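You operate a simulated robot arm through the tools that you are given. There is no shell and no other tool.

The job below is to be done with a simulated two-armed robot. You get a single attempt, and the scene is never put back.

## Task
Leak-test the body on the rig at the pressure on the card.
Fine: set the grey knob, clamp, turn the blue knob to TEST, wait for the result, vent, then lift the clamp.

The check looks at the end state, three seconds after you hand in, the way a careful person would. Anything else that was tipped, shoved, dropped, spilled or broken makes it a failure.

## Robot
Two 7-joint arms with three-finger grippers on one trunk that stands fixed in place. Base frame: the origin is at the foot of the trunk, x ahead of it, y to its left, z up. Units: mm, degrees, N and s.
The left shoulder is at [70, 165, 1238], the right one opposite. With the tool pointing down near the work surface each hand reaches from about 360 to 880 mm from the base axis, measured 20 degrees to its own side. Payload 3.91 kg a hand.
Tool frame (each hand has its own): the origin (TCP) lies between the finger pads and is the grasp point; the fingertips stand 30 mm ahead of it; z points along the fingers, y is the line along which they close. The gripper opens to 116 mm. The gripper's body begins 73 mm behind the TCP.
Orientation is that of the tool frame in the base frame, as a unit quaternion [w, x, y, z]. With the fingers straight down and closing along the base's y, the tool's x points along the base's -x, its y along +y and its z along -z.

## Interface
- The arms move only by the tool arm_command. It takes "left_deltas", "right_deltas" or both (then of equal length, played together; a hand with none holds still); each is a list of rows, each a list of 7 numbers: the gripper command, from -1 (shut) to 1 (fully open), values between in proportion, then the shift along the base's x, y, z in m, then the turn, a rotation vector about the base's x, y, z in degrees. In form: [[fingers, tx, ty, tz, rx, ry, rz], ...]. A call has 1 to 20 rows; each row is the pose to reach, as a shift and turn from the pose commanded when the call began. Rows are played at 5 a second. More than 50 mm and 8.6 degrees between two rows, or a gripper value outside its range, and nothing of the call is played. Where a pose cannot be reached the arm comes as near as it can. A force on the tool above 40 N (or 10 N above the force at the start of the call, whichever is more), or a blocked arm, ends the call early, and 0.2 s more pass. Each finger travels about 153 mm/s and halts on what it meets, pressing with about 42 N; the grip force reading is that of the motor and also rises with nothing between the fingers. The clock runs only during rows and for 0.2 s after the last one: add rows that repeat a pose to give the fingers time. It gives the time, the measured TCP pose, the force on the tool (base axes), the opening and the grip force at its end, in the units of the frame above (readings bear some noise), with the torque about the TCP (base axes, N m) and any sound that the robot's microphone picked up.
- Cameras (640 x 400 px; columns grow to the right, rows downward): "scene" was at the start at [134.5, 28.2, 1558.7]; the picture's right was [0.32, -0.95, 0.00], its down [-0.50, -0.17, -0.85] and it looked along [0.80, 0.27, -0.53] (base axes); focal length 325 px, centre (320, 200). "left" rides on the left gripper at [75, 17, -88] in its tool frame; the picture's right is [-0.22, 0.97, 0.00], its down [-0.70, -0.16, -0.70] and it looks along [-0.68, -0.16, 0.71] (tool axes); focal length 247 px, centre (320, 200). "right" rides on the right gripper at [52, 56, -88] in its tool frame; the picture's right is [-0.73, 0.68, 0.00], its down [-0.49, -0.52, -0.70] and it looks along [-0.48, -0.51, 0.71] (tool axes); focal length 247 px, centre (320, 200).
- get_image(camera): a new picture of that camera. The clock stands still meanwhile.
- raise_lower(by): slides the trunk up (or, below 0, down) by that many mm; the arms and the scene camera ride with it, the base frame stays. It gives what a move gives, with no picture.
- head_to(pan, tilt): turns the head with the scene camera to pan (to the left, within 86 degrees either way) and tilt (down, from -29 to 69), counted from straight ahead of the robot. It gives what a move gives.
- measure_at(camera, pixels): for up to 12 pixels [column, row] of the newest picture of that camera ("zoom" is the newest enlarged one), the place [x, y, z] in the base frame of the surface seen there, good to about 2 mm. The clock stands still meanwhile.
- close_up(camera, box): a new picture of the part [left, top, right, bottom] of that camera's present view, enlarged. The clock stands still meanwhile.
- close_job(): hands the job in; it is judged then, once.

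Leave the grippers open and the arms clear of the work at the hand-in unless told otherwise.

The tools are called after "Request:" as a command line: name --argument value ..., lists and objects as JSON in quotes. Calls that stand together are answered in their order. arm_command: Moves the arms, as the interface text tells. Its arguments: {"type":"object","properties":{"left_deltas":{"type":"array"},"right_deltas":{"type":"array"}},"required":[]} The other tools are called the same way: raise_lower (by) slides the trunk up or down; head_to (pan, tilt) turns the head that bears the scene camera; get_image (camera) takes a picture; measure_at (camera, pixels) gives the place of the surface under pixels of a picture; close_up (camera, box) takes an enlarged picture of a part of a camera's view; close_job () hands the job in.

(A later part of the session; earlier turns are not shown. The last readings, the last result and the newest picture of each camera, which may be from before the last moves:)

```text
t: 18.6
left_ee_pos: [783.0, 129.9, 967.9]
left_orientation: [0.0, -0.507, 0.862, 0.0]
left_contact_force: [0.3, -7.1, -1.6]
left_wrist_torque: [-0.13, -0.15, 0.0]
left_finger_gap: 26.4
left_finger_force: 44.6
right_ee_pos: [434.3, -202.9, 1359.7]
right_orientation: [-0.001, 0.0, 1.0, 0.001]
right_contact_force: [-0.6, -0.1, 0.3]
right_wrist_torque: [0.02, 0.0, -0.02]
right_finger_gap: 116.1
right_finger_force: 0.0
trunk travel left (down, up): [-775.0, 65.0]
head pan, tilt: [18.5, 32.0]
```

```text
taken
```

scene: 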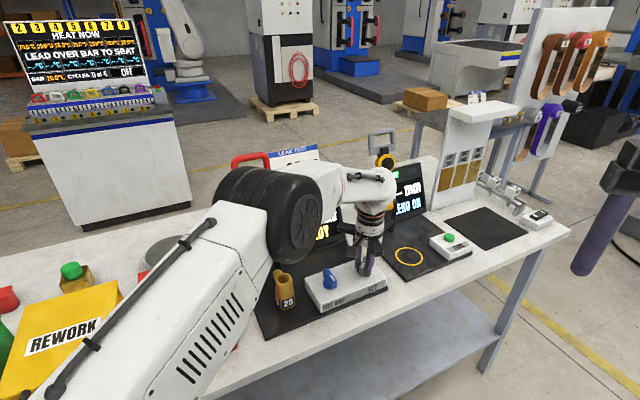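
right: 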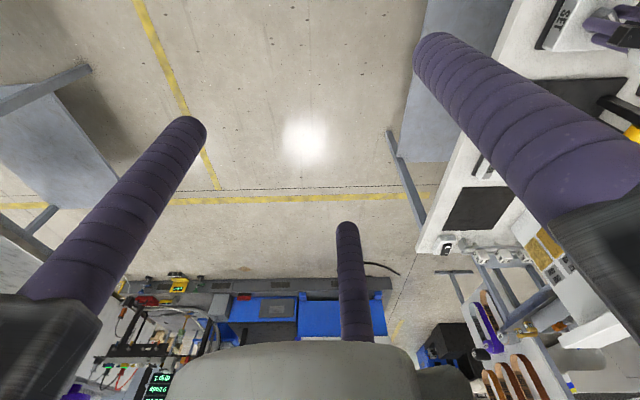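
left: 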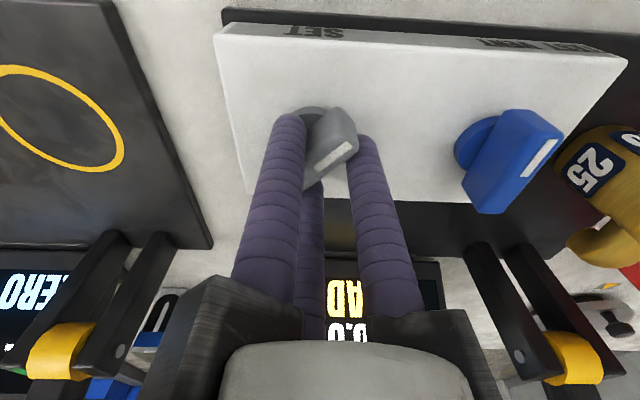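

The grip is good, at 26.4 mm. Now I'll turn 30 degrees clockwise about the knob centre and then read the screen.

Request:
arm_command --left_deltas '[[-0.65, 0.0006, -0.0012, 0, 0, 0, -5], [-0.65, 0.0012, -0.0015, 0, 0, 0, -10], [-0.65, 0.0017, -0.0016, 0, 0, 0, -15], [-0.65, 0.0022, -0.0017, 0, 0, 0, -20], [-0.65, 0.0027, -0.0019, 0, 0, 0, -25], [-0.65, 0.0031, -0.0021, 0, 0, 0, -30], [-0.65, 0.0031, -0.0021, 0, 0, 0, -30]]'

Request:
get_image --camera "left"

```text
t: 20.2
left_ee_pos: [784.8, 130.1, 968.0]
left_orientation: [0.0, -0.267, 0.964, 0.001]
left_contact_force: [-5.0, -2.9, 3.5]
left_wrist_torque: [-0.05, 0.16, -0.01]
left_finger_gap: 26.3
left_finger_force: 45.3
right_ee_pos: [433.6, -203.7, 1360.8]
right_orientation: [0.0, 0.0, 1.0, 0.002]
right_contact_force: [0.1, -0.5, 0.4]
right_wrist_torque: [0.01, 0.02, 0.03]
right_finger_gap: 116.1
right_finger_force: 0.0
trunk travel left (down, up): [-775.0, 65.0]
head pan, tilt: [18.5, 32.0]
```

```text
taken
```

left: 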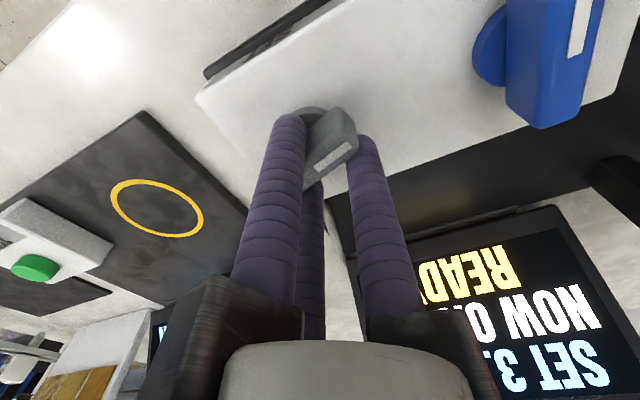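

The screen shows "SET 3._" with the decimal hidden. I'll turn 15 degrees more, which also brings the decimal into view.

Request:
arm_command --left_deltas '[[-0.65, 0.0004, -0.0003, 0, 0, 0, -5], [-0.65, 0.0008, -0.0006, 0, 0, 0, -10], [-0.65, 0.0012, -0.0009, 0, 0, 0, -15], [-0.65, 0.0012, -0.0009, 0, 0, 0, -15]]'

Request:
get_image --camera "left"

```text
t: 21.2
left_ee_pos: [787.3, 128.9, 968.1]
left_orientation: [-0.001, -0.139, 0.99, 0.001]
left_contact_force: [-10.6, -1.1, 1.0]
left_wrist_torque: [-0.19, 0.06, -0.03]
left_finger_gap: 26.4
left_finger_force: 44.6
right_ee_pos: [433.4, -203.5, 1360.9]
right_orientation: [0.0, 0.0, 1.0, 0.001]
right_contact_force: [-0.5, -0.1, 0.1]
right_wrist_torque: [0.0, 0.02, 0.0]
right_finger_gap: 115.8
right_finger_force: 0.0
trunk travel left (down, up): [-775.0, 65.0]
head pan, tilt: [18.5, 32.0]
```

```text
taken
```

left: 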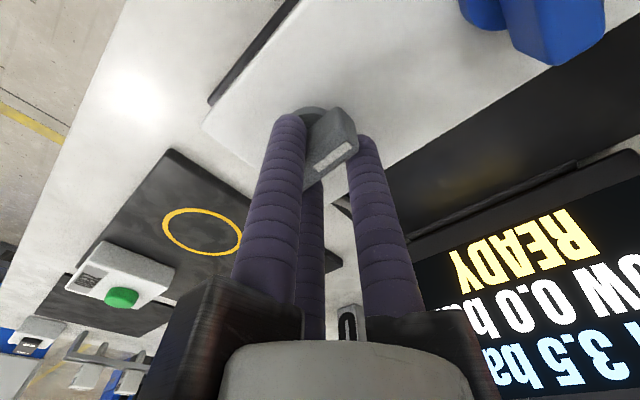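

SET is 3.5 after about 62 degrees in total, so each 0.5 bar takes roughly 25 to 35 degrees. I'll carry on another 45 degrees clockwise.

Request:
arm_command --left_deltas '[[-0.65, 0.0001, -0.0003, 0, 0, 0, -5], [-0.65, 0.0003, -0.0006, 0, 0, 0, -10], [-0.65, 0.0005, -0.0009, 0, 0, 0, -15], [-0.65, 0.0007, -0.0014, 0, 0, 0, -20], [-0.65, 0.0009, -0.0018, 0, 0, 0, -25], [-0.65, 0.0011, -0.0023, 0, 0, 0, -30], [-0.65, 0.0012, -0.0028, 0, 0, 0, -35], [-0.65, 0.0013, -0.0033, 0, 0, 0, -40], [-0.65, 0.0013, -0.0038, 0, 0, 0, -45], [-0.65, 0.0013, -0.0038, 0, 0, 0, -45]]'

Request:
get_image --camera "left"

Request:
get_image --camera "scene"

```text
t: 23.4
left_ee_pos: [789.9, 124.7, 968.0]
left_orientation: [0.001, 0.25, 0.968, 0.0]
left_contact_force: [3.3, 1.9, 7.3]
left_wrist_torque: [-0.11, 0.12, 0.0]
left_finger_gap: 26.3
left_finger_force: 45.1
right_ee_pos: [434.0, -202.5, 1362.0]
right_orientation: [0.0, 0.0, 1.0, 0.0]
right_contact_force: [0.5, 0.1, -0.5]
right_wrist_torque: [0.0, 0.02, 0.02]
right_finger_gap: 116.1
right_finger_force: 0.0
trunk travel left (down, up): [-775.0, 65.0]
head pan, tilt: [18.5, 32.0]
```

```text
taken
```

left: 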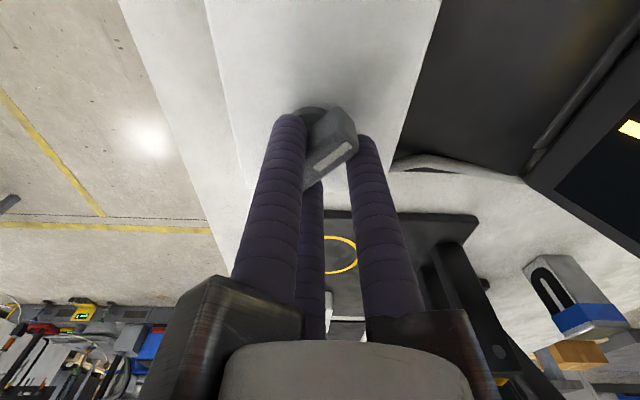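

```text
taken
```

scene: 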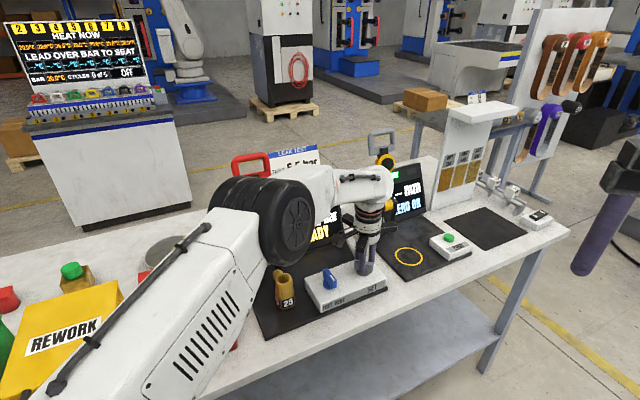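

The hand has reached yaw −29, about 107 degrees in total. I'll open, lift off, and yaw back 60 degrees to the next grip position, then read the screen.

Request:
arm_command --left_deltas '[[-0.3, 0, 0, 0, 0, 0, 0], [0.2, 0, 0, 0, 0, 0, 0], [0.2, 0, 0, 0.02, 0, 0, 0], [0.2, 0, 0, 0.045, 0, 0, 0], [0.2, -0.002, 0, 0.07, 0, 0, 8], [0.2, -0.004, 0, 0.09, 0, 0, 16], [0.2, -0.006, 0, 0.09, 0, 0, 24], [0.2, -0.008, 0, 0.09, 0, 0, 32], [0.2, -0.01, 0, 0.09, 0, 0, 40], [0.2, -0.012, 0, 0.09, 0, 0, 48], [0.2, -0.0115, 0, 0.09, 0, 0, 54], [0.2, -0.0115, 0, 0.09, 0, 0, 60], [0.2, -0.0115, 0, 0.09, 0, 0, 60]]'

Request:
get_image --camera "left"

Request:
get_image --camera "scene"

```text
t: 26.2
left_ee_pos: [777.7, 125.0, 1056.8]
left_orientation: [0.0, -0.268, 0.963, 0.0]
left_contact_force: [-0.5, 0.2, 0.0]
left_wrist_torque: [-0.04, -0.01, 0.03]
left_finger_gap: 69.5
left_finger_force: 0.1
right_ee_pos: [434.4, -203.6, 1360.1]
right_orientation: [0.0, 0.0, 1.0, 0.001]
right_contact_force: [-0.3, -1.1, -0.4]
right_wrist_torque: [0.01, 0.01, 0.0]
right_finger_gap: 115.8
right_finger_force: 0.1
trunk travel left (down, up): [-775.0, 65.0]
head pan, tilt: [18.5, 32.0]
```

```text
taken
```

left: 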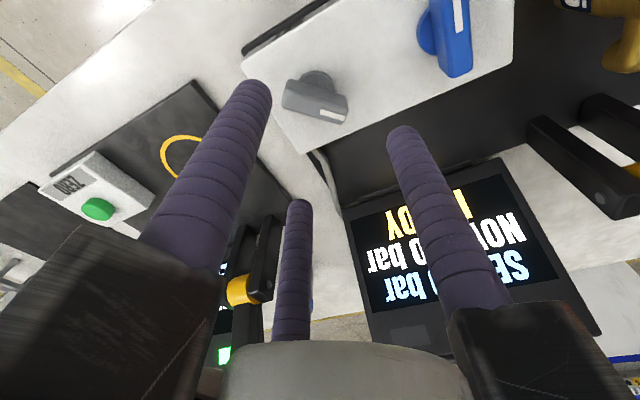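

```text
taken
```

scene: 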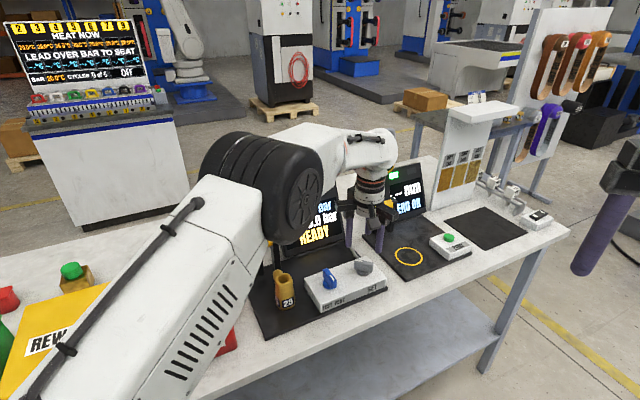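

SET ends in ".0", presumably 4.0. I'll measure the knob's present angle from this view.

Request:
close_up --camera "left" --box '[260, 50, 380, 125]'

Request:
measure_at --camera "left" --pixels '[[285, 100], [284, 88], [344, 120], [346, 102], [298, 95], [320, 104], [340, 111], [318, 72], [292, 95], [335, 117]]'

```text
5.33 times, centred on (320, 88) of left
```

zoom: 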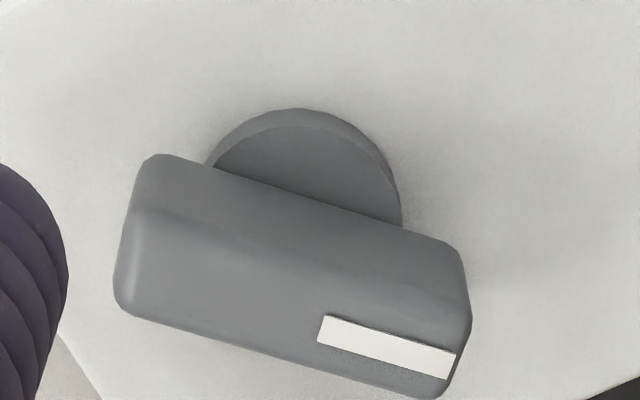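

```text
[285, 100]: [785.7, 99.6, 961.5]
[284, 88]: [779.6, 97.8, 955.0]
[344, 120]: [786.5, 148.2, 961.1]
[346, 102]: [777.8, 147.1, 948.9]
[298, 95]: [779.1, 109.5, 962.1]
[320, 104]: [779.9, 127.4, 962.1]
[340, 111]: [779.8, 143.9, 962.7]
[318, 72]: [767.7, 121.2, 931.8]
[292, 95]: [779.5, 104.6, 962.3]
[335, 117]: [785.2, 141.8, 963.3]
```

The pointer is now at 89 degrees, so it has turned about 109 degrees for +1.5 bar, roughly 33 degrees per 0.5 bar. That leaves about 90 degrees more for 5.5. I'll regrip here at yaw 29, coming straight down, and turn 60 degrees first.

Request:
arm_command --left_deltas '[[0.2, -0.0005, -0.001, -0.04, 0, 0, -2], [0.2, -0.0005, -0.001, -0.07, 0, 0, -2], [0.2, -0.0005, -0.001, -0.089, 0, 0, -2], [-0.3, -0.0005, -0.001, -0.089, 0, 0, -2], [-0.42, -0.0005, -0.001, -0.089, 0, 0, -2], [-0.5, -0.0005, -0.001, -0.089, 0, 0, -2], [-0.55, -0.0005, -0.001, -0.089, 0, 0, -2], [-0.62, -0.0005, -0.001, -0.089, 0, 0, -2], [-0.65, -0.0005, -0.001, -0.089, 0, 0, -2]]'

Request:
get_image --camera "left"

```text
t: 28.2
left_ee_pos: [779.5, 124.7, 968.3]
left_orientation: [0.0, -0.251, 0.968, 0.001]
left_contact_force: [8.1, 0.1, -0.1]
left_wrist_torque: [0.01, -0.05, -0.03]
left_finger_gap: 26.6
left_finger_force: 44.7
right_ee_pos: [435.9, -203.1, 1360.3]
right_orientation: [-0.001, 0.0, 1.0, 0.0]
right_contact_force: [0.3, 0.2, -0.5]
right_wrist_torque: [0.02, 0.03, 0.01]
right_finger_gap: 115.9
right_finger_force: 0.0
trunk travel left (down, up): [-775.0, 65.0]
head pan, tilt: [18.5, 32.0]
```

```text
taken
```

left: 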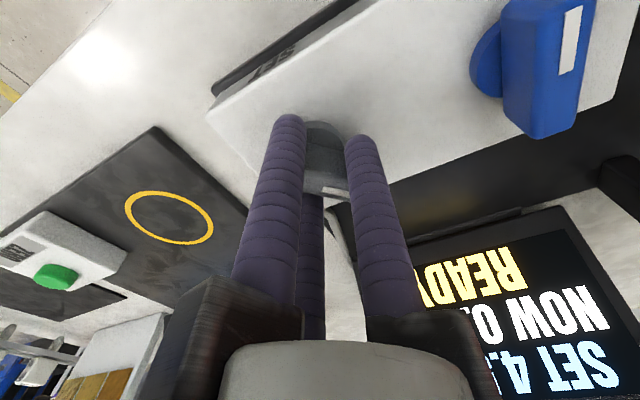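

SET reads "4._" and the grip is good. I'll turn 60 degrees clockwise about the knob centre.

Request:
arm_command --left_deltas '[[-0.65, 0.001, 0.001, 0, 0, 0, -5], [-0.65, 0.0013, 0.0017, 0, 0, 0, -10], [-0.65, 0.0016, 0.0023, 0, 0, 0, -15], [-0.65, 0.0018, 0.0028, 0, 0, 0, -20], [-0.65, 0.002, 0.0033, 0, 0, 0, -25], [-0.65, 0.0022, 0.0037, 0, 0, 0, -30], [-0.65, 0.0025, 0.0041, 0, 0, 0, -35], [-0.65, 0.0029, 0.0045, 0, 0, 0, -40], [-0.65, 0.0032, 0.0049, 0, 0, 0, -45], [-0.65, 0.0036, 0.0052, 0, 0, 0, -50], [-0.65, 0.004, 0.0055, 0, 0, 0, -55], [-0.65, 0.0044, 0.0058, 0, 0, 0, -60], [-0.65, 0.0044, 0.0058, 0, 0, 0, -60]]'

Request:
arm_command --left_deltas '[[-0.3, 0, 0, 0, 0, 0, 0], [0.2, 0, 0, 0, 0, 0, 0], [0.2, 0, 0, 0.02, 0, 0, 0], [0.2, 0, 0, 0.045, 0, 0, 0], [0.2, 0, 0, 0.07, 0, 0, 8], [0.2, 0, 0, 0.09, 0, 0, 16], [0.2, 0, 0, 0.09, 0, 0, 24], [0.2, 0, 0, 0.09, 0, 0, 32], [0.2, 0, 0, 0.09, 0, 0, 40], [0.2, 0, 0, 0.09, 0, 0, 48], [0.2, 0, 0, 0.09, 0, 0, 54], [0.2, 0, 0, 0.09, 0, 0, 60], [0.2, 0, 0, 0.09, 0, 0, 60]]'

Request:
get_image --camera "left"

Request:
get_image --camera "scene"

```text
t: 31.0
left_ee_pos: [782.5, 128.7, 967.9]
left_orientation: [0.0, 0.268, 0.963, 0.001]
left_contact_force: [13.2, -3.7, 8.8]
left_wrist_torque: [-0.31, 0.26, 0.02]
left_finger_gap: 26.5
left_finger_force: 45.2
right_ee_pos: [435.8, -204.2, 1359.4]
right_orientation: [0.0, -0.001, 1.0, 0.001]
right_contact_force: [0.4, -0.1, 0.0]
right_wrist_torque: [-0.02, 0.01, 0.01]
right_finger_gap: 116.0
right_finger_force: 0.0
trunk travel left (down, up): [-775.0, 65.0]
head pan, tilt: [18.5, 32.0]
```

```text
t: 33.8
left_ee_pos: [782.4, 129.1, 1058.1]
left_orientation: [0.0, -0.251, 0.968, -0.001]
left_contact_force: [1.1, -0.6, -0.3]
left_wrist_torque: [-0.02, -0.01, -0.01]
left_finger_gap: 69.2
left_finger_force: 0.1
right_ee_pos: [434.2, -203.2, 1359.0]
right_orientation: [0.0, 0.0, 1.0, 0.001]
right_contact_force: [0.1, 0.3, 0.5]
right_wrist_torque: [-0.02, 0.02, 0.02]
right_finger_gap: 116.0
right_finger_force: 0.1
trunk travel left (down, up): [-775.0, 65.0]
head pan, tilt: [18.5, 32.0]
```

```text
taken
```

left: 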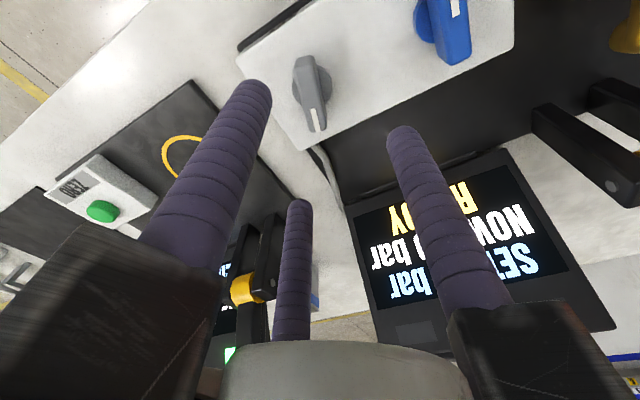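

```text
taken
```

scene: 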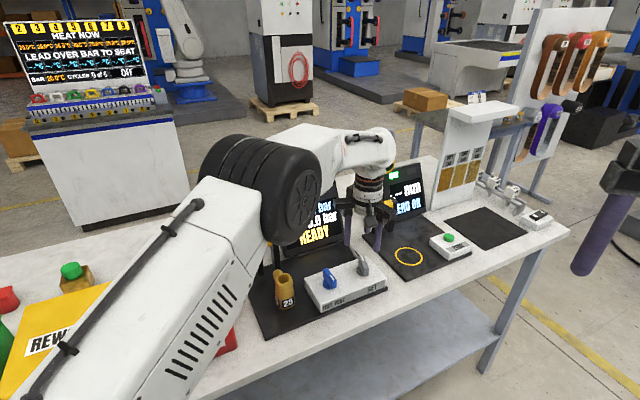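

A finger hides the number. I'll open the gripper fully to move that finger out of the line of sight.

Request:
arm_command --left_deltas '[[0.7, 0, 0, 0, 0, 0, 0], [1, 0, 0, 0, 0, 0, 0], [1, 0, 0, 0, 0, 0, 0]]'

Request:
get_image --camera "left"

Request:
measure_at --camera "left" --pixels '[[301, 65], [313, 128], [325, 125], [308, 130], [314, 112], [317, 128], [296, 65], [310, 60]]'

```text
t: 34.6
left_ee_pos: [782.5, 129.7, 1057.7]
left_orientation: [0.0, -0.251, 0.968, 0.0]
left_contact_force: [-0.1, 0.6, -1.4]
left_wrist_torque: [0.02, 0.01, 0.0]
left_finger_gap: 116.0
left_finger_force: 0.1
right_ee_pos: [433.5, -202.7, 1359.8]
right_orientation: [-0.001, 0.0, 1.0, 0.0]
right_contact_force: [0.7, -0.4, 0.4]
right_wrist_torque: [0.01, 0.0, 0.01]
right_finger_gap: 115.9
right_finger_force: 0.0
trunk travel left (down, up): [-775.0, 65.0]
head pan, tilt: [18.5, 32.0]
```

```text
taken
```

left: 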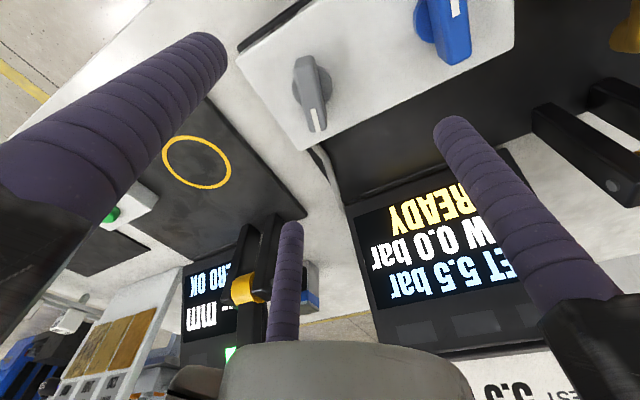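

```text
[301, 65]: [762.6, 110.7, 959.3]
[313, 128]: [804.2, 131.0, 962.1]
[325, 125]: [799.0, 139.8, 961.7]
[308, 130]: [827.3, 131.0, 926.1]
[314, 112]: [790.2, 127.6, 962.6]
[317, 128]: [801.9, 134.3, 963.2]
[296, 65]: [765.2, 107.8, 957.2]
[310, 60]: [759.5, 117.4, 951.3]
```

The screen appears to read SET 5.5 bar. I'll enlarge it to confirm.

Request:
close_up --camera "left" --box '[340, 160, 560, 320]'

```text
2.50 times, centred on (450, 240) of left
```

zoom: 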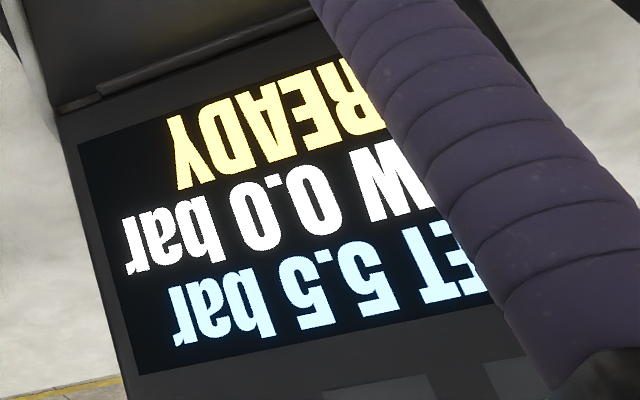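

SET 5.5 bar is confirmed. The steps weren't uniform along the way, so the display may lag. I'll hold still for about 3 seconds and read it again.

Request:
arm_command --left_deltas '[[1, 0, 0, 0, 0, 0, 0], [1, 0, 0, 0, 0, 0, 0], [1, 0, 0, 0, 0, 0, 0], [1, 0, 0, 0, 0, 0, 0], [1, 0, 0, 0, 0, 0, 0], [1, 0, 0, 0, 0, 0, 0], [1, 0, 0, 0, 0, 0, 0], [1, 0, 0, 0, 0, 0, 0], [1, 0, 0, 0, 0, 0, 0], [1, 0, 0, 0, 0, 0, 0], [1, 0, 0, 0, 0, 0, 0], [1, 0, 0, 0, 0, 0, 0], [1, 0, 0, 0, 0, 0, 0], [1, 0, 0, 0, 0, 0, 0], [1, 0, 0, 0, 0, 0, 0]]'

Request:
close_up --camera "left" --box '[340, 160, 560, 320]'

Request:
close_up --camera "left" --box '[250, 30, 370, 140]'

```text
t: 37.8
left_ee_pos: [781.3, 128.7, 1057.7]
left_orientation: [0.0, -0.25, 0.968, -0.001]
left_contact_force: [-0.2, 0.6, 1.1]
left_wrist_torque: [0.01, 0.01, -0.01]
left_finger_gap: 116.2
left_finger_force: 0.0
right_ee_pos: [434.0, -203.1, 1359.6]
right_orientation: [0.001, 0.0, 1.0, 0.001]
right_contact_force: [-0.3, -0.1, 0.0]
right_wrist_torque: [-0.01, 0.01, -0.01]
right_finger_gap: 116.0
right_finger_force: 0.0
trunk travel left (down, up): [-775.0, 65.0]
head pan, tilt: [18.5, 32.0]
```

```text
2.50 times, centred on (450, 240) of left
```

zoom: 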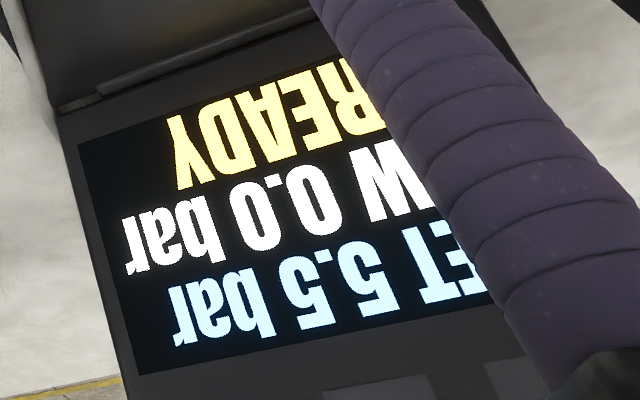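

```text
3.64 times, centred on (310, 85) of left
```

zoom: 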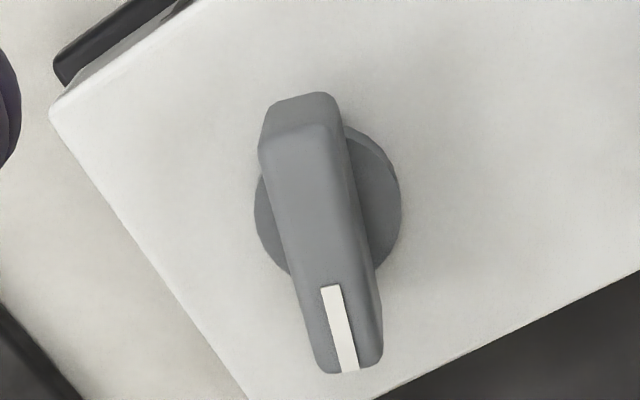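

SET is steady at 5.5 bar, so the grey knob is done. Next comes the clamp. I'll raise the left hand straight up to about z 1330 and yaw −15 degrees, which puts a single rod to the front and two behind the handle bar.

Request:
arm_command --left_deltas '[[0.5, 0, 0, 0.03, 0, 0, 0], [0.2, 0, 0, 0.07, 0, 0, -3], [0.2, 0, 0, 0.11, 0, 0, -6], [0.2, 0, 0, 0.15, 0, 0, -9], [0.2, 0, 0, 0.19, 0, 0, -12], [0.2, 0, 0, 0.23, 0, 0, -15], [0.2, 0, 0, 0.272, 0, 0, -15], [0.2, 0, 0, 0.272, 0, 0, -15]]'

Request:
get_image --camera "scene"

Request:
get_image --camera "left"

```text
t: 39.6
left_ee_pos: [766.9, 164.0, 1314.7]
left_orientation: [0.001, -0.121, 0.993, 0.0]
left_contact_force: [0.7, -0.5, 1.0]
left_wrist_torque: [0.03, -0.01, 0.02]
left_finger_gap: 69.4
left_finger_force: 0.0
left hand out of reach, approached as far as the arm can: row 6, 7, 8
right_ee_pos: [434.7, -203.1, 1360.0]
right_orientation: [0.0, 0.0, 1.0, 0.0]
right_contact_force: [0.5, -0.9, 0.4]
right_wrist_torque: [-0.02, -0.01, 0.03]
right_finger_gap: 116.0
right_finger_force: 0.1
trunk travel left (down, up): [-775.0, 65.0]
head pan, tilt: [18.5, 32.0]
```

```text
taken
```

scene: 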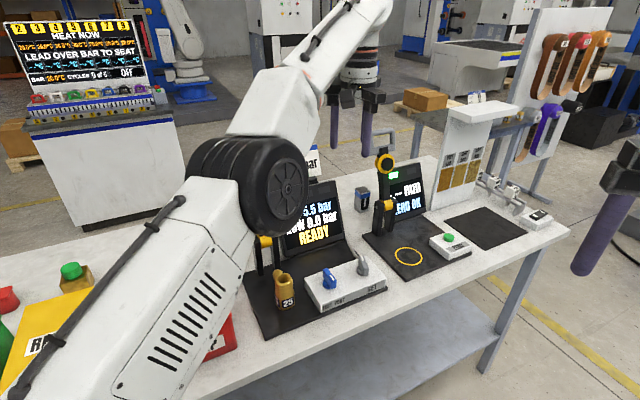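

```text
taken
```

left: 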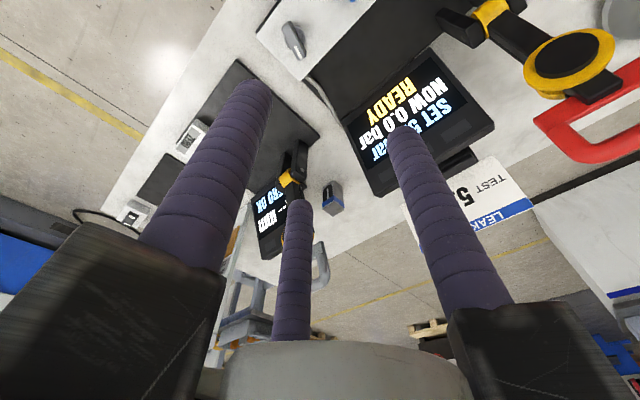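

The arm hit its reach limit at (767, 164, 1315) with the tool straight down. With the tool tilted 30 degrees toward the back, the handle should be well within reach. I'll move sideways toward the handle at this height while tilting, stopping short of it.

Request:
arm_command --left_deltas '[[0.2, -0.012, 0.035, -0.01, 3.47, -3.6, 0], [0.2, -0.02, 0.075, -0.015, 6.93, -7.21, 0], [0.2, -0.025, 0.115, -0.02, 10.4, -10.8, 0], [0.2, -0.03, 0.155, -0.02, 13.86, -14.42, 0], [0.2, -0.034, 0.19, -0.02, 17.3, -18.0, 0], [0.2, -0.036, 0.22, -0.02, 20.8, -21.6, 0], [0.2, -0.036, 0.22, -0.02, 20.8, -21.6, 0]]'

Request:
get_image --camera "left"

Request:
get_image --camera "scene"

```text
t: 41.2
left_ee_pos: [844.5, 397.4, 1346.1]
left_orientation: [0.206, -0.119, 0.959, 0.157]
left_contact_force: [-0.5, 0.7, -0.7]
left_wrist_torque: [0.0, 0.0, -0.03]
left_finger_gap: 69.4
left_finger_force: 0.1
left hand out of reach, approached as far as the arm can: row 1, 2, 3, 4, 5, 6, 7
right_ee_pos: [434.4, -203.8, 1360.2]
right_orientation: [0.0, 0.0, 1.0, 0.001]
right_contact_force: [0.0, 0.3, 0.3]
right_wrist_torque: [0.02, -0.01, -0.02]
right_finger_gap: 116.1
right_finger_force: 0.0
trunk travel left (down, up): [-775.0, 65.0]
head pan, tilt: [18.5, 32.0]
```

```text
taken
```

left: 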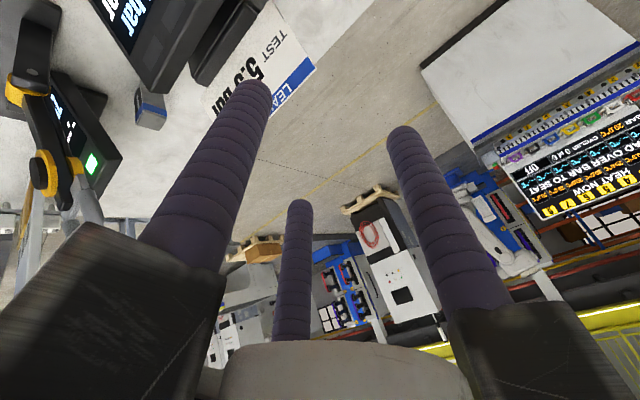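

```text
taken
```

scene: 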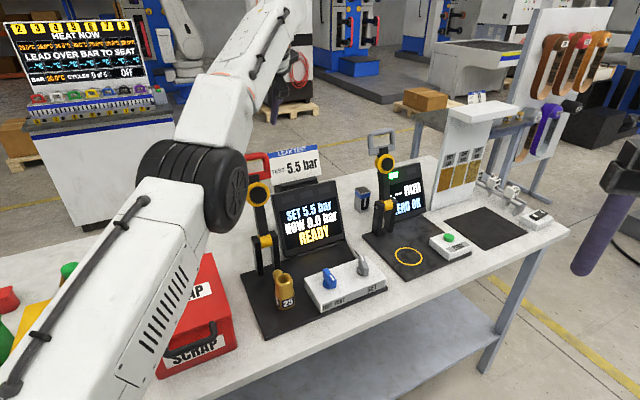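

The hand overshot to (844, 397, 1346): the nearly straight arm got stuck at its limit and only the wrist tilted. It's still 90 mm above the handle, with nothing touched. I'll hold the command for a second to see whether it settles back.

Request:
arm_command --left_deltas '[[0.2, 0, 0, 0, 0, 0, 0], [0.2, 0, 0, 0, 0, 0, 0], [0.2, 0, 0, 0, 0, 0, 0]]'

```text
t: 42.0
left_ee_pos: [845.0, 396.0, 1346.1]
left_orientation: [0.206, -0.119, 0.959, 0.156]
left_contact_force: [0.6, -0.5, -0.9]
left_wrist_torque: [0.01, 0.0, 0.01]
left_finger_gap: 69.6
left_finger_force: 0.3
right_ee_pos: [435.0, -202.6, 1360.9]
right_orientation: [0.001, 0.0, 1.0, 0.001]
right_contact_force: [0.5, -1.0, 0.2]
right_wrist_torque: [-0.01, -0.02, 0.0]
right_finger_gap: 115.7
right_finger_force: 0.1
trunk travel left (down, up): [-775.0, 65.0]
head pan, tilt: [18.5, 32.0]
```

It's stable there and the command now matches the actual pose. I'll retreat horizontally toward the front (−f direction) in small rows, to see whether the arm bends out of its straight position.

Request:
arm_command --left_deltas '[[0.2, -0.014, -0.014, 0, 0, 0, 0], [0.2, -0.029, -0.028, 0, 0, 0, 0], [0.2, -0.043, -0.042, 0, 0, 0, 0], [0.2, -0.058, -0.055, 0, 0, 0, 0], [0.2, -0.072, -0.069, 0, 0, 0, 0], [0.2, -0.072, -0.069, 0, 0, 0, 0]]'

```text
t: 43.4
left_ee_pos: [837.3, 336.9, 1369.9]
left_orientation: [0.206, -0.118, 0.959, 0.155]
left_contact_force: [-0.5, 0.0, 0.1]
left_wrist_torque: [0.0, 0.0, 0.04]
left_finger_gap: 69.4
left_finger_force: 0.1
left hand out of reach, approached as far as the arm can: row 1, 2, 3, 4, 5, 6
right_ee_pos: [434.7, -202.2, 1360.0]
right_orientation: [0.0, 0.0, 1.0, 0.0]
right_contact_force: [1.0, -0.8, -0.2]
right_wrist_torque: [0.03, -0.03, 0.01]
right_finger_gap: 116.0
right_finger_force: 0.0
trunk travel left (down, up): [-775.0, 65.0]
head pan, tilt: [18.5, 32.0]
```

The hand is still sliding along the edge of the arm's reach. I'll command a move straight inward along the shoulder-to-wrist line over many rows, so the elbow has a chance to start bending. It stays well above and in front of the handle.

Request:
arm_command --left_deltas '[[0.2, -0.01, -0.0014, -0.0045, 0, 0, 0], [0.2, -0.02, -0.0028, -0.009, 0, 0, 0], [0.2, -0.03, -0.0042, -0.0135, 0, 0, 0], [0.2, -0.04, -0.0056, -0.018, 0, 0, 0], [0.2, -0.05, -0.007, -0.022, 0, 0, 0], [0.2, -0.06, -0.0085, -0.0265, 0, 0, 0], [0.2, -0.07, -0.01, -0.031, 0, 0, 0], [0.2, -0.08, -0.0115, -0.035, 0, 0, 0], [0.2, -0.09, -0.013, -0.04, 0, 0, 0], [0.2, -0.09, -0.013, -0.04, 0, 0, 0], [0.2, -0.09, -0.013, -0.04, 0, 0, 0], [0.2, -0.09, -0.013, -0.04, 0, 0, 0]]'

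Request:
get_image --camera "scene"

```text
t: 46.0
left_ee_pos: [835.9, 323.1, 1372.8]
left_orientation: [0.206, -0.119, 0.959, 0.156]
left_contact_force: [-0.1, 0.1, 0.0]
left_wrist_torque: [-0.01, 0.01, -0.03]
left_finger_gap: 69.8
left_finger_force: 0.1
left hand out of reach, approached as far as the arm can: row 1, 2, 3, 4, 5, 6, 7, 8, 9, 10, 11, 12
right_ee_pos: [434.0, -202.0, 1360.4]
right_orientation: [0.0, 0.0, 1.0, 0.0]
right_contact_force: [0.5, -1.7, 0.3]
right_wrist_torque: [0.01, 0.01, -0.01]
right_finger_gap: 115.9
right_finger_force: 0.0
trunk travel left (down, up): [-775.0, 65.0]
head pan, tilt: [18.5, 32.0]
```

```text
taken
```

scene: 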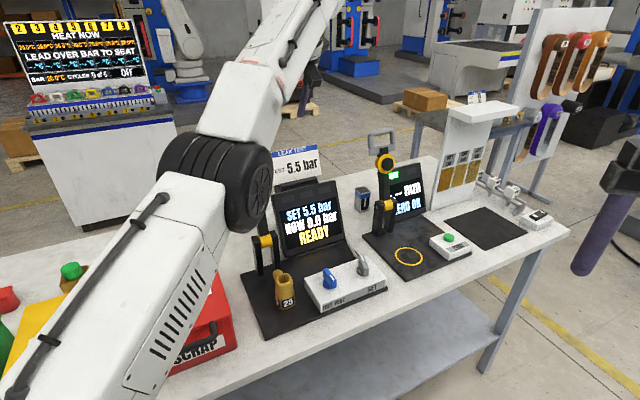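

The arm's elbow-up bend means the wrist has to move down, not up, to unlock it. Right below the hand (t ≈ 346) it's clear of the handle, whose right end is at t ≈ 284, and of the screen, which is below 1112. I'll lower it straight down 100 mm.

Request:
arm_command --left_deltas '[[0.2, 0, 0, -0.02, 0, 0, 0], [0.2, 0, 0, -0.04, 0, 0, 0], [0.2, 0, 0, -0.06, 0, 0, 0], [0.2, 0, 0, -0.08, 0, 0, 0], [0.2, 0, 0, -0.1, 0, 0, 0], [0.2, 0, 0, -0.1, 0, 0, 0], [0.2, 0, 0, -0.1, 0, 0, 0]]'

```text
t: 47.6
left_ee_pos: [872.6, 326.3, 1282.3]
left_orientation: [0.207, -0.117, 0.959, 0.156]
left_contact_force: [0.6, -0.1, 0.4]
left_wrist_torque: [0.0, 0.02, 0.02]
left_finger_gap: 69.9
left_finger_force: 0.0
left hand out of reach, approached as far as the arm can: row 1, 2, 3, 4, 5, 6, 7
right_ee_pos: [434.2, -203.5, 1360.9]
right_orientation: [0.0, 0.0, 1.0, 0.001]
right_contact_force: [0.5, -1.0, -0.5]
right_wrist_torque: [0.0, -0.03, 0.02]
right_finger_gap: 116.2
right_finger_force: 0.0
trunk travel left (down, up): [-775.0, 65.0]
head pan, tilt: [18.5, 32.0]
```

Still sliding along the limit. I'll look at the arm's actual shape and measure points along it, to see which joint is holding it.

Request:
get_image --camera "scene"

Request:
measure_at --camera "scene" --pixels '[[100, 330], [150, 260], [190, 215], [205, 175], [240, 190], [230, 120], [255, 90], [275, 60], [290, 30], [300, 10], [320, 60]]'

Request:
head_to --pan 25 --tilt 5

Request:
get_image --camera "scene"

```text
taken
```

scene: 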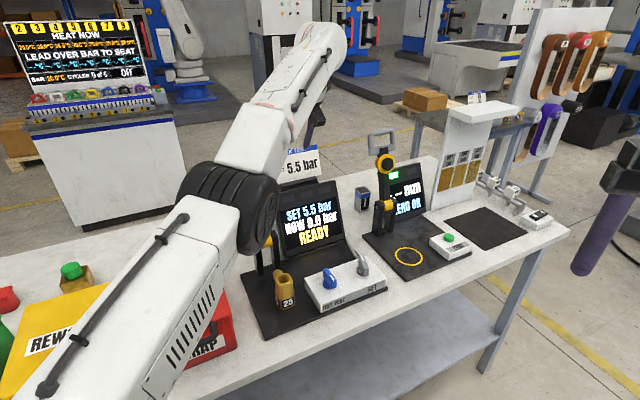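

```text
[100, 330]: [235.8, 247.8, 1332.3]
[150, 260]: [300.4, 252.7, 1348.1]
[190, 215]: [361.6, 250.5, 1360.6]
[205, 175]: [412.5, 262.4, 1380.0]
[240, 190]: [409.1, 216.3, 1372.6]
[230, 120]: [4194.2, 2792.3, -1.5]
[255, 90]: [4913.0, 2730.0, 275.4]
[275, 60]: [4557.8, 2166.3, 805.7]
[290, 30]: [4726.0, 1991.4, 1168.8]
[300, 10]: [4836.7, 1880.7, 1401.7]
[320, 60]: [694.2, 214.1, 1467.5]
```

```text
t: 48.5
left_ee_pos: [873.5, 326.9, 1282.1]
left_orientation: [0.206, -0.118, 0.959, 0.156]
left_contact_force: [0.0, -0.9, -0.3]
left_wrist_torque: [0.01, 0.0, 0.01]
left_finger_gap: 69.9
left_finger_force: 0.1
right_ee_pos: [434.3, -203.2, 1360.7]
right_orientation: [-0.001, 0.0, 1.0, 0.001]
right_contact_force: [0.4, -0.4, 0.3]
right_wrist_torque: [0.0, -0.04, 0.01]
right_finger_gap: 115.9
right_finger_force: 0.1
trunk travel left (down, up): [-775.0, 65.0]
head pan, tilt: [25.0, 5.0]
```

```text
taken
```

scene: 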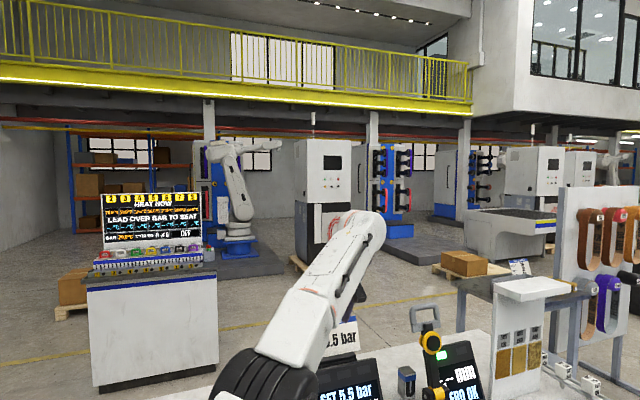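

The arm is stretched straight, and the solver can't bend it from here. I'll go back to where it was last fully reachable, above the knob box with the tool straight down. There's a lot of free space below that spot, so I can come down in larger steps to unlock the elbow.

Request:
arm_command --left_deltas '[[0.2, -0.02, -0.035, 0.005, -4.2, 4.3, 0], [0.2, -0.04, -0.07, 0.01, -8.3, 8.6, 0], [0.2, -0.06, -0.105, 0.015, -12.5, 13, 0], [0.2, -0.08, -0.14, 0.015, -16.6, 17.3, 0], [0.2, -0.095, -0.18, 0.01, -20.8, 21.6, 0], [0.2, -0.095, -0.2, -0.03, -20.8, 21.6, 0], [0.2, -0.095, -0.2, -0.075, -20.8, 21.6, 0], [0.2, -0.095, -0.2, -0.12, -20.8, 21.6, 0], [0.2, -0.095, -0.2, -0.165, -20.8, 21.6, 0], [0.2, -0.095, -0.2, -0.21, -20.8, 21.6, 0], [0.2, -0.095, -0.2, -0.21, -20.8, 21.6, 0]]'

Request:
get_image --camera "left"

```text
t: 50.9
left_ee_pos: [776.2, 124.9, 1071.7]
left_orientation: [0.002, -0.122, 0.993, 0.0]
left_contact_force: [0.1, 0.2, 0.0]
left_wrist_torque: [-0.01, -0.01, 0.01]
left_finger_gap: 69.6
left_finger_force: 0.1
left hand out of reach, approached as far as the arm can: row 5
right_ee_pos: [434.2, -202.2, 1359.9]
right_orientation: [0.0, -0.001, 1.0, 0.001]
right_contact_force: [-0.4, -0.4, 0.0]
right_wrist_torque: [0.01, -0.02, 0.03]
right_finger_gap: 116.0
right_finger_force: 0.0
trunk travel left (down, up): [-775.0, 65.0]
head pan, tilt: [25.0, 5.0]
```

```text
taken
```

left: 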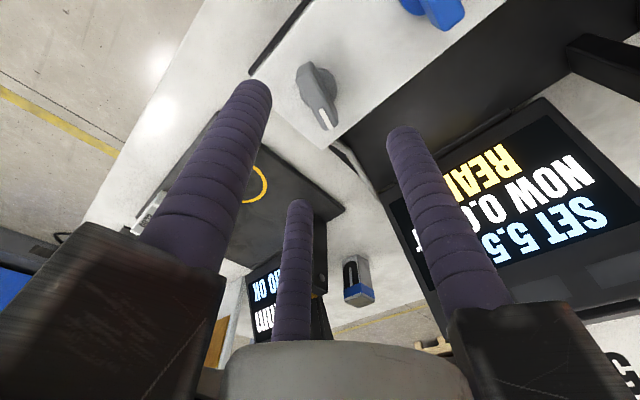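

The elbow is bent again and the hand is at (776, 125, 1072), with the screen still reading SET 5.5. This time I'll pull back toward the robot first. Then I'll rise and tilt to a waypoint well inside the arm's reach, in front of the handle.

Request:
arm_command --left_deltas '[[0.2, -0.026, 0.004, 0.021, 0, 0, 0], [0.2, -0.052, 0.008, 0.042, 0, 0, 0], [0.2, -0.078, 0.012, 0.064, 0, 0, 0], [0.2, -0.104, 0.017, 0.085, 0, 0, 0], [0.2, -0.13, 0.021, 0.107, 0, 0, 0], [0.2, -0.156, 0.025, 0.128, 0, 0, 0], [0.2, -0.148, 0.053, 0.148, 3.47, -3.6, 0], [0.2, -0.14, 0.08, 0.168, 6.93, -7.21, 0], [0.2, -0.133, 0.108, 0.188, 10.4, -10.8, 0], [0.2, -0.125, 0.136, 0.208, 13.86, -14.42, 0], [0.2, -0.117, 0.163, 0.228, 17.3, -18.0, 0], [0.2, -0.109, 0.191, 0.248, 20.8, -21.6, 0], [0.2, -0.109, 0.191, 0.248, 20.8, -21.6, 0]]'

Request:
head_to --pan 18.5 --tilt 32

Request:
get_image --camera "left"

Request:
get_image --camera "scene"

```text
t: 53.7
left_ee_pos: [668.8, 318.0, 1321.1]
left_orientation: [0.207, -0.118, 0.959, 0.156]
left_contact_force: [0.5, 0.0, -1.0]
left_wrist_torque: [-0.03, -0.04, 0.0]
left_finger_gap: 69.4
left_finger_force: 0.1
right_ee_pos: [434.9, -203.1, 1360.7]
right_orientation: [-0.001, 0.0, 1.0, 0.001]
right_contact_force: [-0.4, -0.4, 0.1]
right_wrist_torque: [0.02, -0.01, 0.0]
right_finger_gap: 116.0
right_finger_force: 0.0
trunk travel left (down, up): [-775.0, 65.0]
head pan, tilt: [25.0, 5.0]
```

```text
t: 54.6
left_ee_pos: [668.8, 317.4, 1320.9]
left_orientation: [0.207, -0.118, 0.959, 0.156]
left_contact_force: [0.1, 0.3, 0.0]
left_wrist_torque: [-0.01, -0.01, -0.01]
left_finger_gap: 69.6
left_finger_force: 0.2
right_ee_pos: [434.9, -203.6, 1359.8]
right_orientation: [0.0, 0.001, 1.0, 0.001]
right_contact_force: [0.3, -0.1, -0.2]
right_wrist_torque: [0.01, 0.01, 0.0]
right_finger_gap: 116.1
right_finger_force: 0.0
trunk travel left (down, up): [-775.0, 65.0]
head pan, tilt: [18.5, 32.0]
```

```text
taken
```

left: 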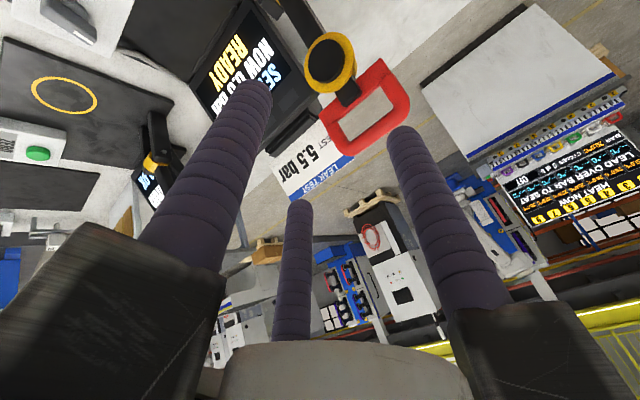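

```text
taken
```

scene: 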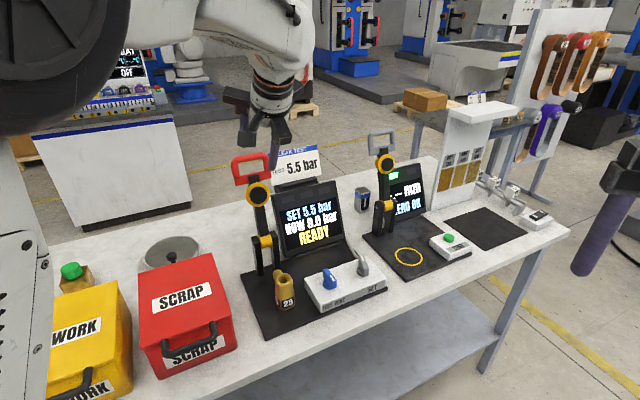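

The hand is now in front of the handle at (669, 318, 1321), tilted 30 degrees, and the screen reads SET 5.5 / READY. I'll measure the handle from this close view.

Request:
close_up --camera "left" --box '[290, 20, 420, 170]'

Request:
measure_at --camera "left" --pixels '[[345, 153], [370, 146], [395, 136], [325, 110], [380, 65], [336, 135], [395, 100], [335, 65], [345, 95], [328, 62], [365, 100], [300, 20]]'

```text
2.67 times, centred on (355, 95) of left
```

zoom: 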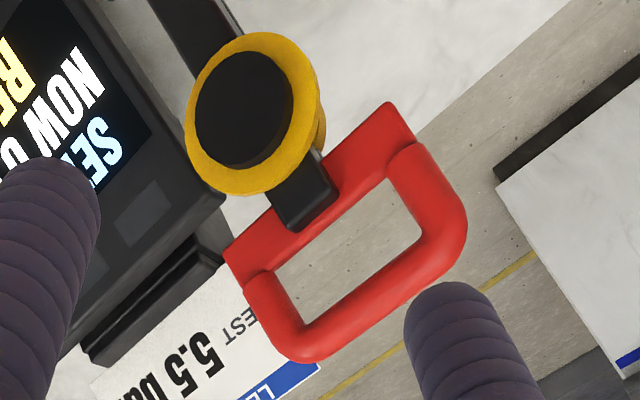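

```text
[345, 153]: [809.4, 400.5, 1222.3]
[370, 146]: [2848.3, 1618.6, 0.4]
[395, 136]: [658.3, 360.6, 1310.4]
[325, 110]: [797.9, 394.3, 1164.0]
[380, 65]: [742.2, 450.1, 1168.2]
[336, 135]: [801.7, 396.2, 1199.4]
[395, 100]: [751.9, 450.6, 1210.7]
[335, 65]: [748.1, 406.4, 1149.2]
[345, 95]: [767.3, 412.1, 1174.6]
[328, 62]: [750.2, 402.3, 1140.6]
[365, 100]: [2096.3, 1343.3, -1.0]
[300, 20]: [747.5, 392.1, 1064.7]
```

I'll measure the bar itself on the enlarged picture.

Request:
close_up --camera "left" --box '[290, 20, 420, 170]'

Request:
measure_at --camera "zoom" --pixels '[[370, 303], [362, 290], [380, 318], [330, 328], [415, 275], [300, 345], [445, 255], [275, 290], [260, 280], [430, 180], [310, 235], [400, 110]]'

```text
2.67 times, centred on (355, 95) of left
```

zoom: 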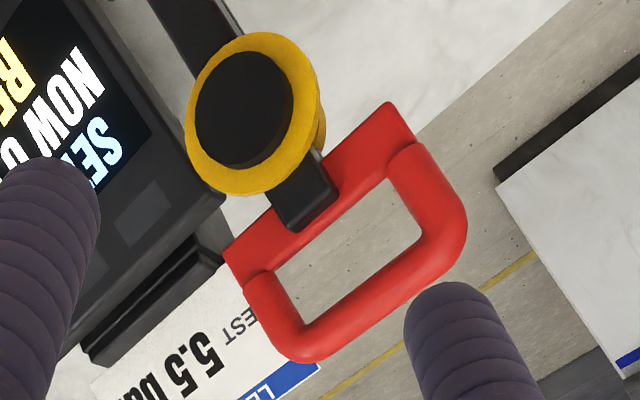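

```text
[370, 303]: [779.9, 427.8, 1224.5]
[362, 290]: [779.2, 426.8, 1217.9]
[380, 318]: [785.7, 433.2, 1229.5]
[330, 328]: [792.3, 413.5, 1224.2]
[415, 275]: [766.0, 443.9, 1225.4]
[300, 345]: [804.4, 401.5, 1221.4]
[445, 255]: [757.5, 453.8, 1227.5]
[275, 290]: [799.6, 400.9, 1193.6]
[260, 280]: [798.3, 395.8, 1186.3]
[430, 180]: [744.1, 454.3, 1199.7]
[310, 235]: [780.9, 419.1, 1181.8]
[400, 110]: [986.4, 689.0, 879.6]
```

The bar centre works out near s=866.5, t=232, z=1220.5, radius about 9, leaning back about 16 degrees. I'll advance to a pre-grasp point 70 mm short of it along the finger direction, with the gripper at 48 mm.

Request:
arm_command --left_deltas '[[0, 0.023, 0.023, -0.006, 0, 0, 0], [-0.17, 0.046, 0.046, -0.012, 0, 0, 0], [-0.17, 0.069, 0.069, -0.018, 0, 0, 0], [-0.17, 0.0914, 0.0914, -0.0238, 0, 0, 0], [-0.17, 0.0914, 0.0914, -0.0238, 0, 0, 0]]'

Request:
get_image --camera "left"

Request:
get_image --camera "scene"

```text
t: 55.8
left_ee_pos: [760.9, 409.3, 1297.5]
left_orientation: [0.208, -0.118, 0.958, 0.156]
left_contact_force: [0.4, 0.1, 0.6]
left_wrist_torque: [-0.01, 0.03, -0.03]
left_finger_gap: 47.9
left_finger_force: 0.2
right_ee_pos: [434.2, -204.6, 1360.1]
right_orientation: [0.0, 0.0, 1.0, 0.001]
right_contact_force: [-0.4, -1.0, 0.3]
right_wrist_torque: [0.02, 0.01, 0.02]
right_finger_gap: 115.9
right_finger_force: 0.1
trunk travel left (down, up): [-775.0, 65.0]
head pan, tilt: [18.5, 32.0]
```

```text
taken
```

left: 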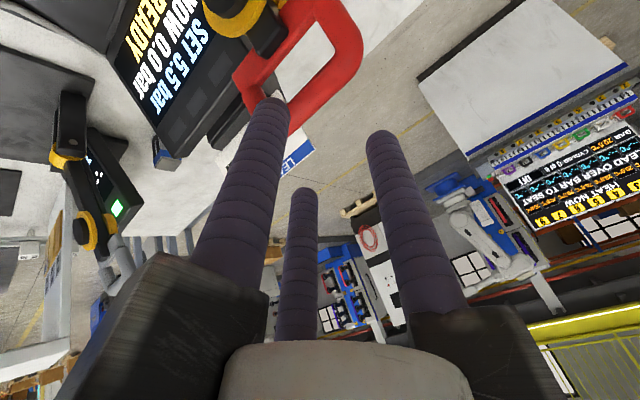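

```text
taken
```

scene: 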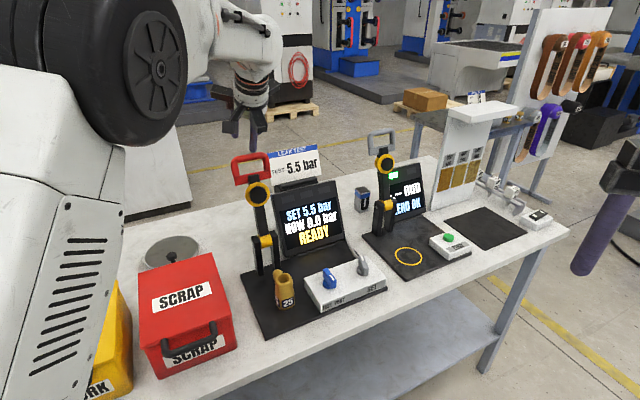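

The handle bar lies parallel to the pair of rods and will pass between rod A (left) and rods B and C. I'll advance in three gentle steps along the finger direction.

Request:
arm_command --left_deltas '[[-0.17, 0.0045, 0.0043, -0.0108, 0, 0, 0], [-0.17, 0.009, 0.0087, -0.0217, 0, 0, 0], [-0.17, 0.0135, 0.013, -0.0325, 0, 0, 0], [-0.17, 0.018, 0.0173, -0.0433, 0, 0, 0], [-0.17, 0.018, 0.0173, -0.0433, 0, 0, 0]]'

Request:
get_image --camera "left"

```text
t: 57.0
left_ee_pos: [779.2, 425.6, 1253.1]
left_orientation: [0.206, -0.117, 0.959, 0.156]
left_contact_force: [1.0, 0.9, -0.2]
left_wrist_torque: [0.05, -0.01, 0.02]
left_finger_gap: 48.4
left_finger_force: 0.0
right_ee_pos: [433.2, -203.2, 1360.7]
right_orientation: [0.0, 0.0, 1.0, 0.001]
right_contact_force: [0.1, 0.3, 0.3]
right_wrist_torque: [0.0, 0.01, 0.0]
right_finger_gap: 115.9
right_finger_force: 0.1
trunk travel left (down, up): [-775.0, 65.0]
head pan, tilt: [18.5, 32.0]
```

```text
taken
```

left: 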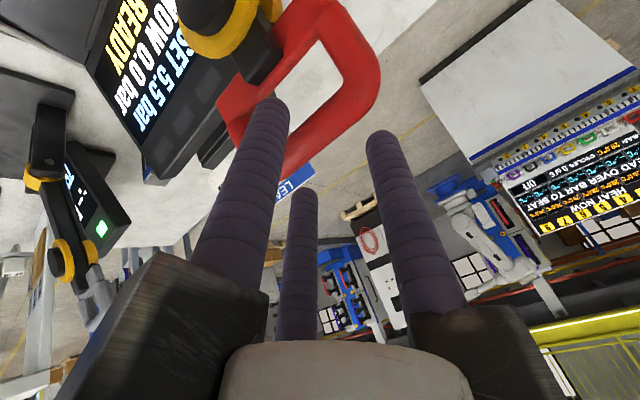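

The bar is centred between the rods as expected and nothing is touching. I'll go the last 20 mm.

Request:
arm_command --left_deltas '[[-0.17, 0.0036, 0.0035, -0.0087, 0, 0, 0], [-0.17, 0.0072, 0.0069, -0.0173, 0, 0, 0], [-0.17, 0.0072, 0.0069, -0.0173, 0, 0, 0]]'

Request:
get_image --camera "left"

Request:
close_up --camera "scene" --box '[200, 80, 320, 220]'

```text
t: 57.8
left_ee_pos: [784.6, 432.3, 1235.9]
left_orientation: [0.207, -0.118, 0.959, 0.156]
left_contact_force: [-0.4, -1.0, -0.1]
left_wrist_torque: [0.0, 0.05, -0.03]
left_finger_gap: 48.3
left_finger_force: 0.1
right_ee_pos: [433.8, -202.5, 1361.4]
right_orientation: [0.001, 0.0, 1.0, 0.002]
right_contact_force: [0.7, -0.9, 0.1]
right_wrist_torque: [-0.01, -0.03, -0.03]
right_finger_gap: 116.3
right_finger_force: 0.0
trunk travel left (down, up): [-775.0, 65.0]
head pan, tilt: [18.5, 32.0]
```

```text
taken
```

left: 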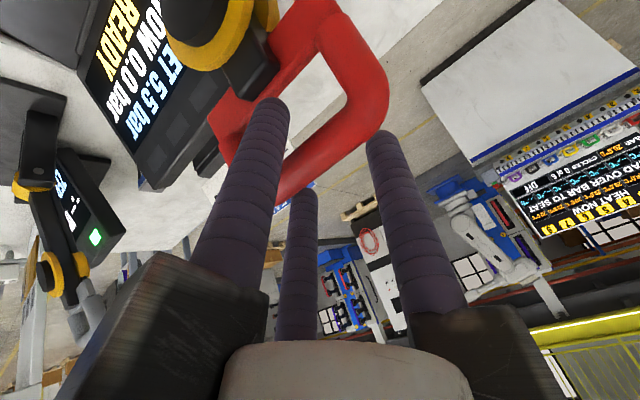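

```text
2.86 times, centred on (260, 150) of scene
```

zoom: 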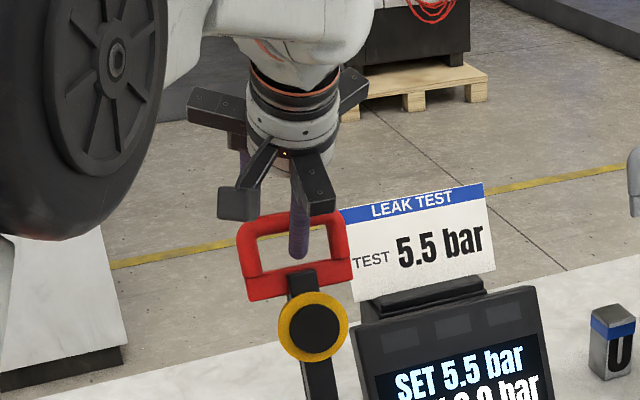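

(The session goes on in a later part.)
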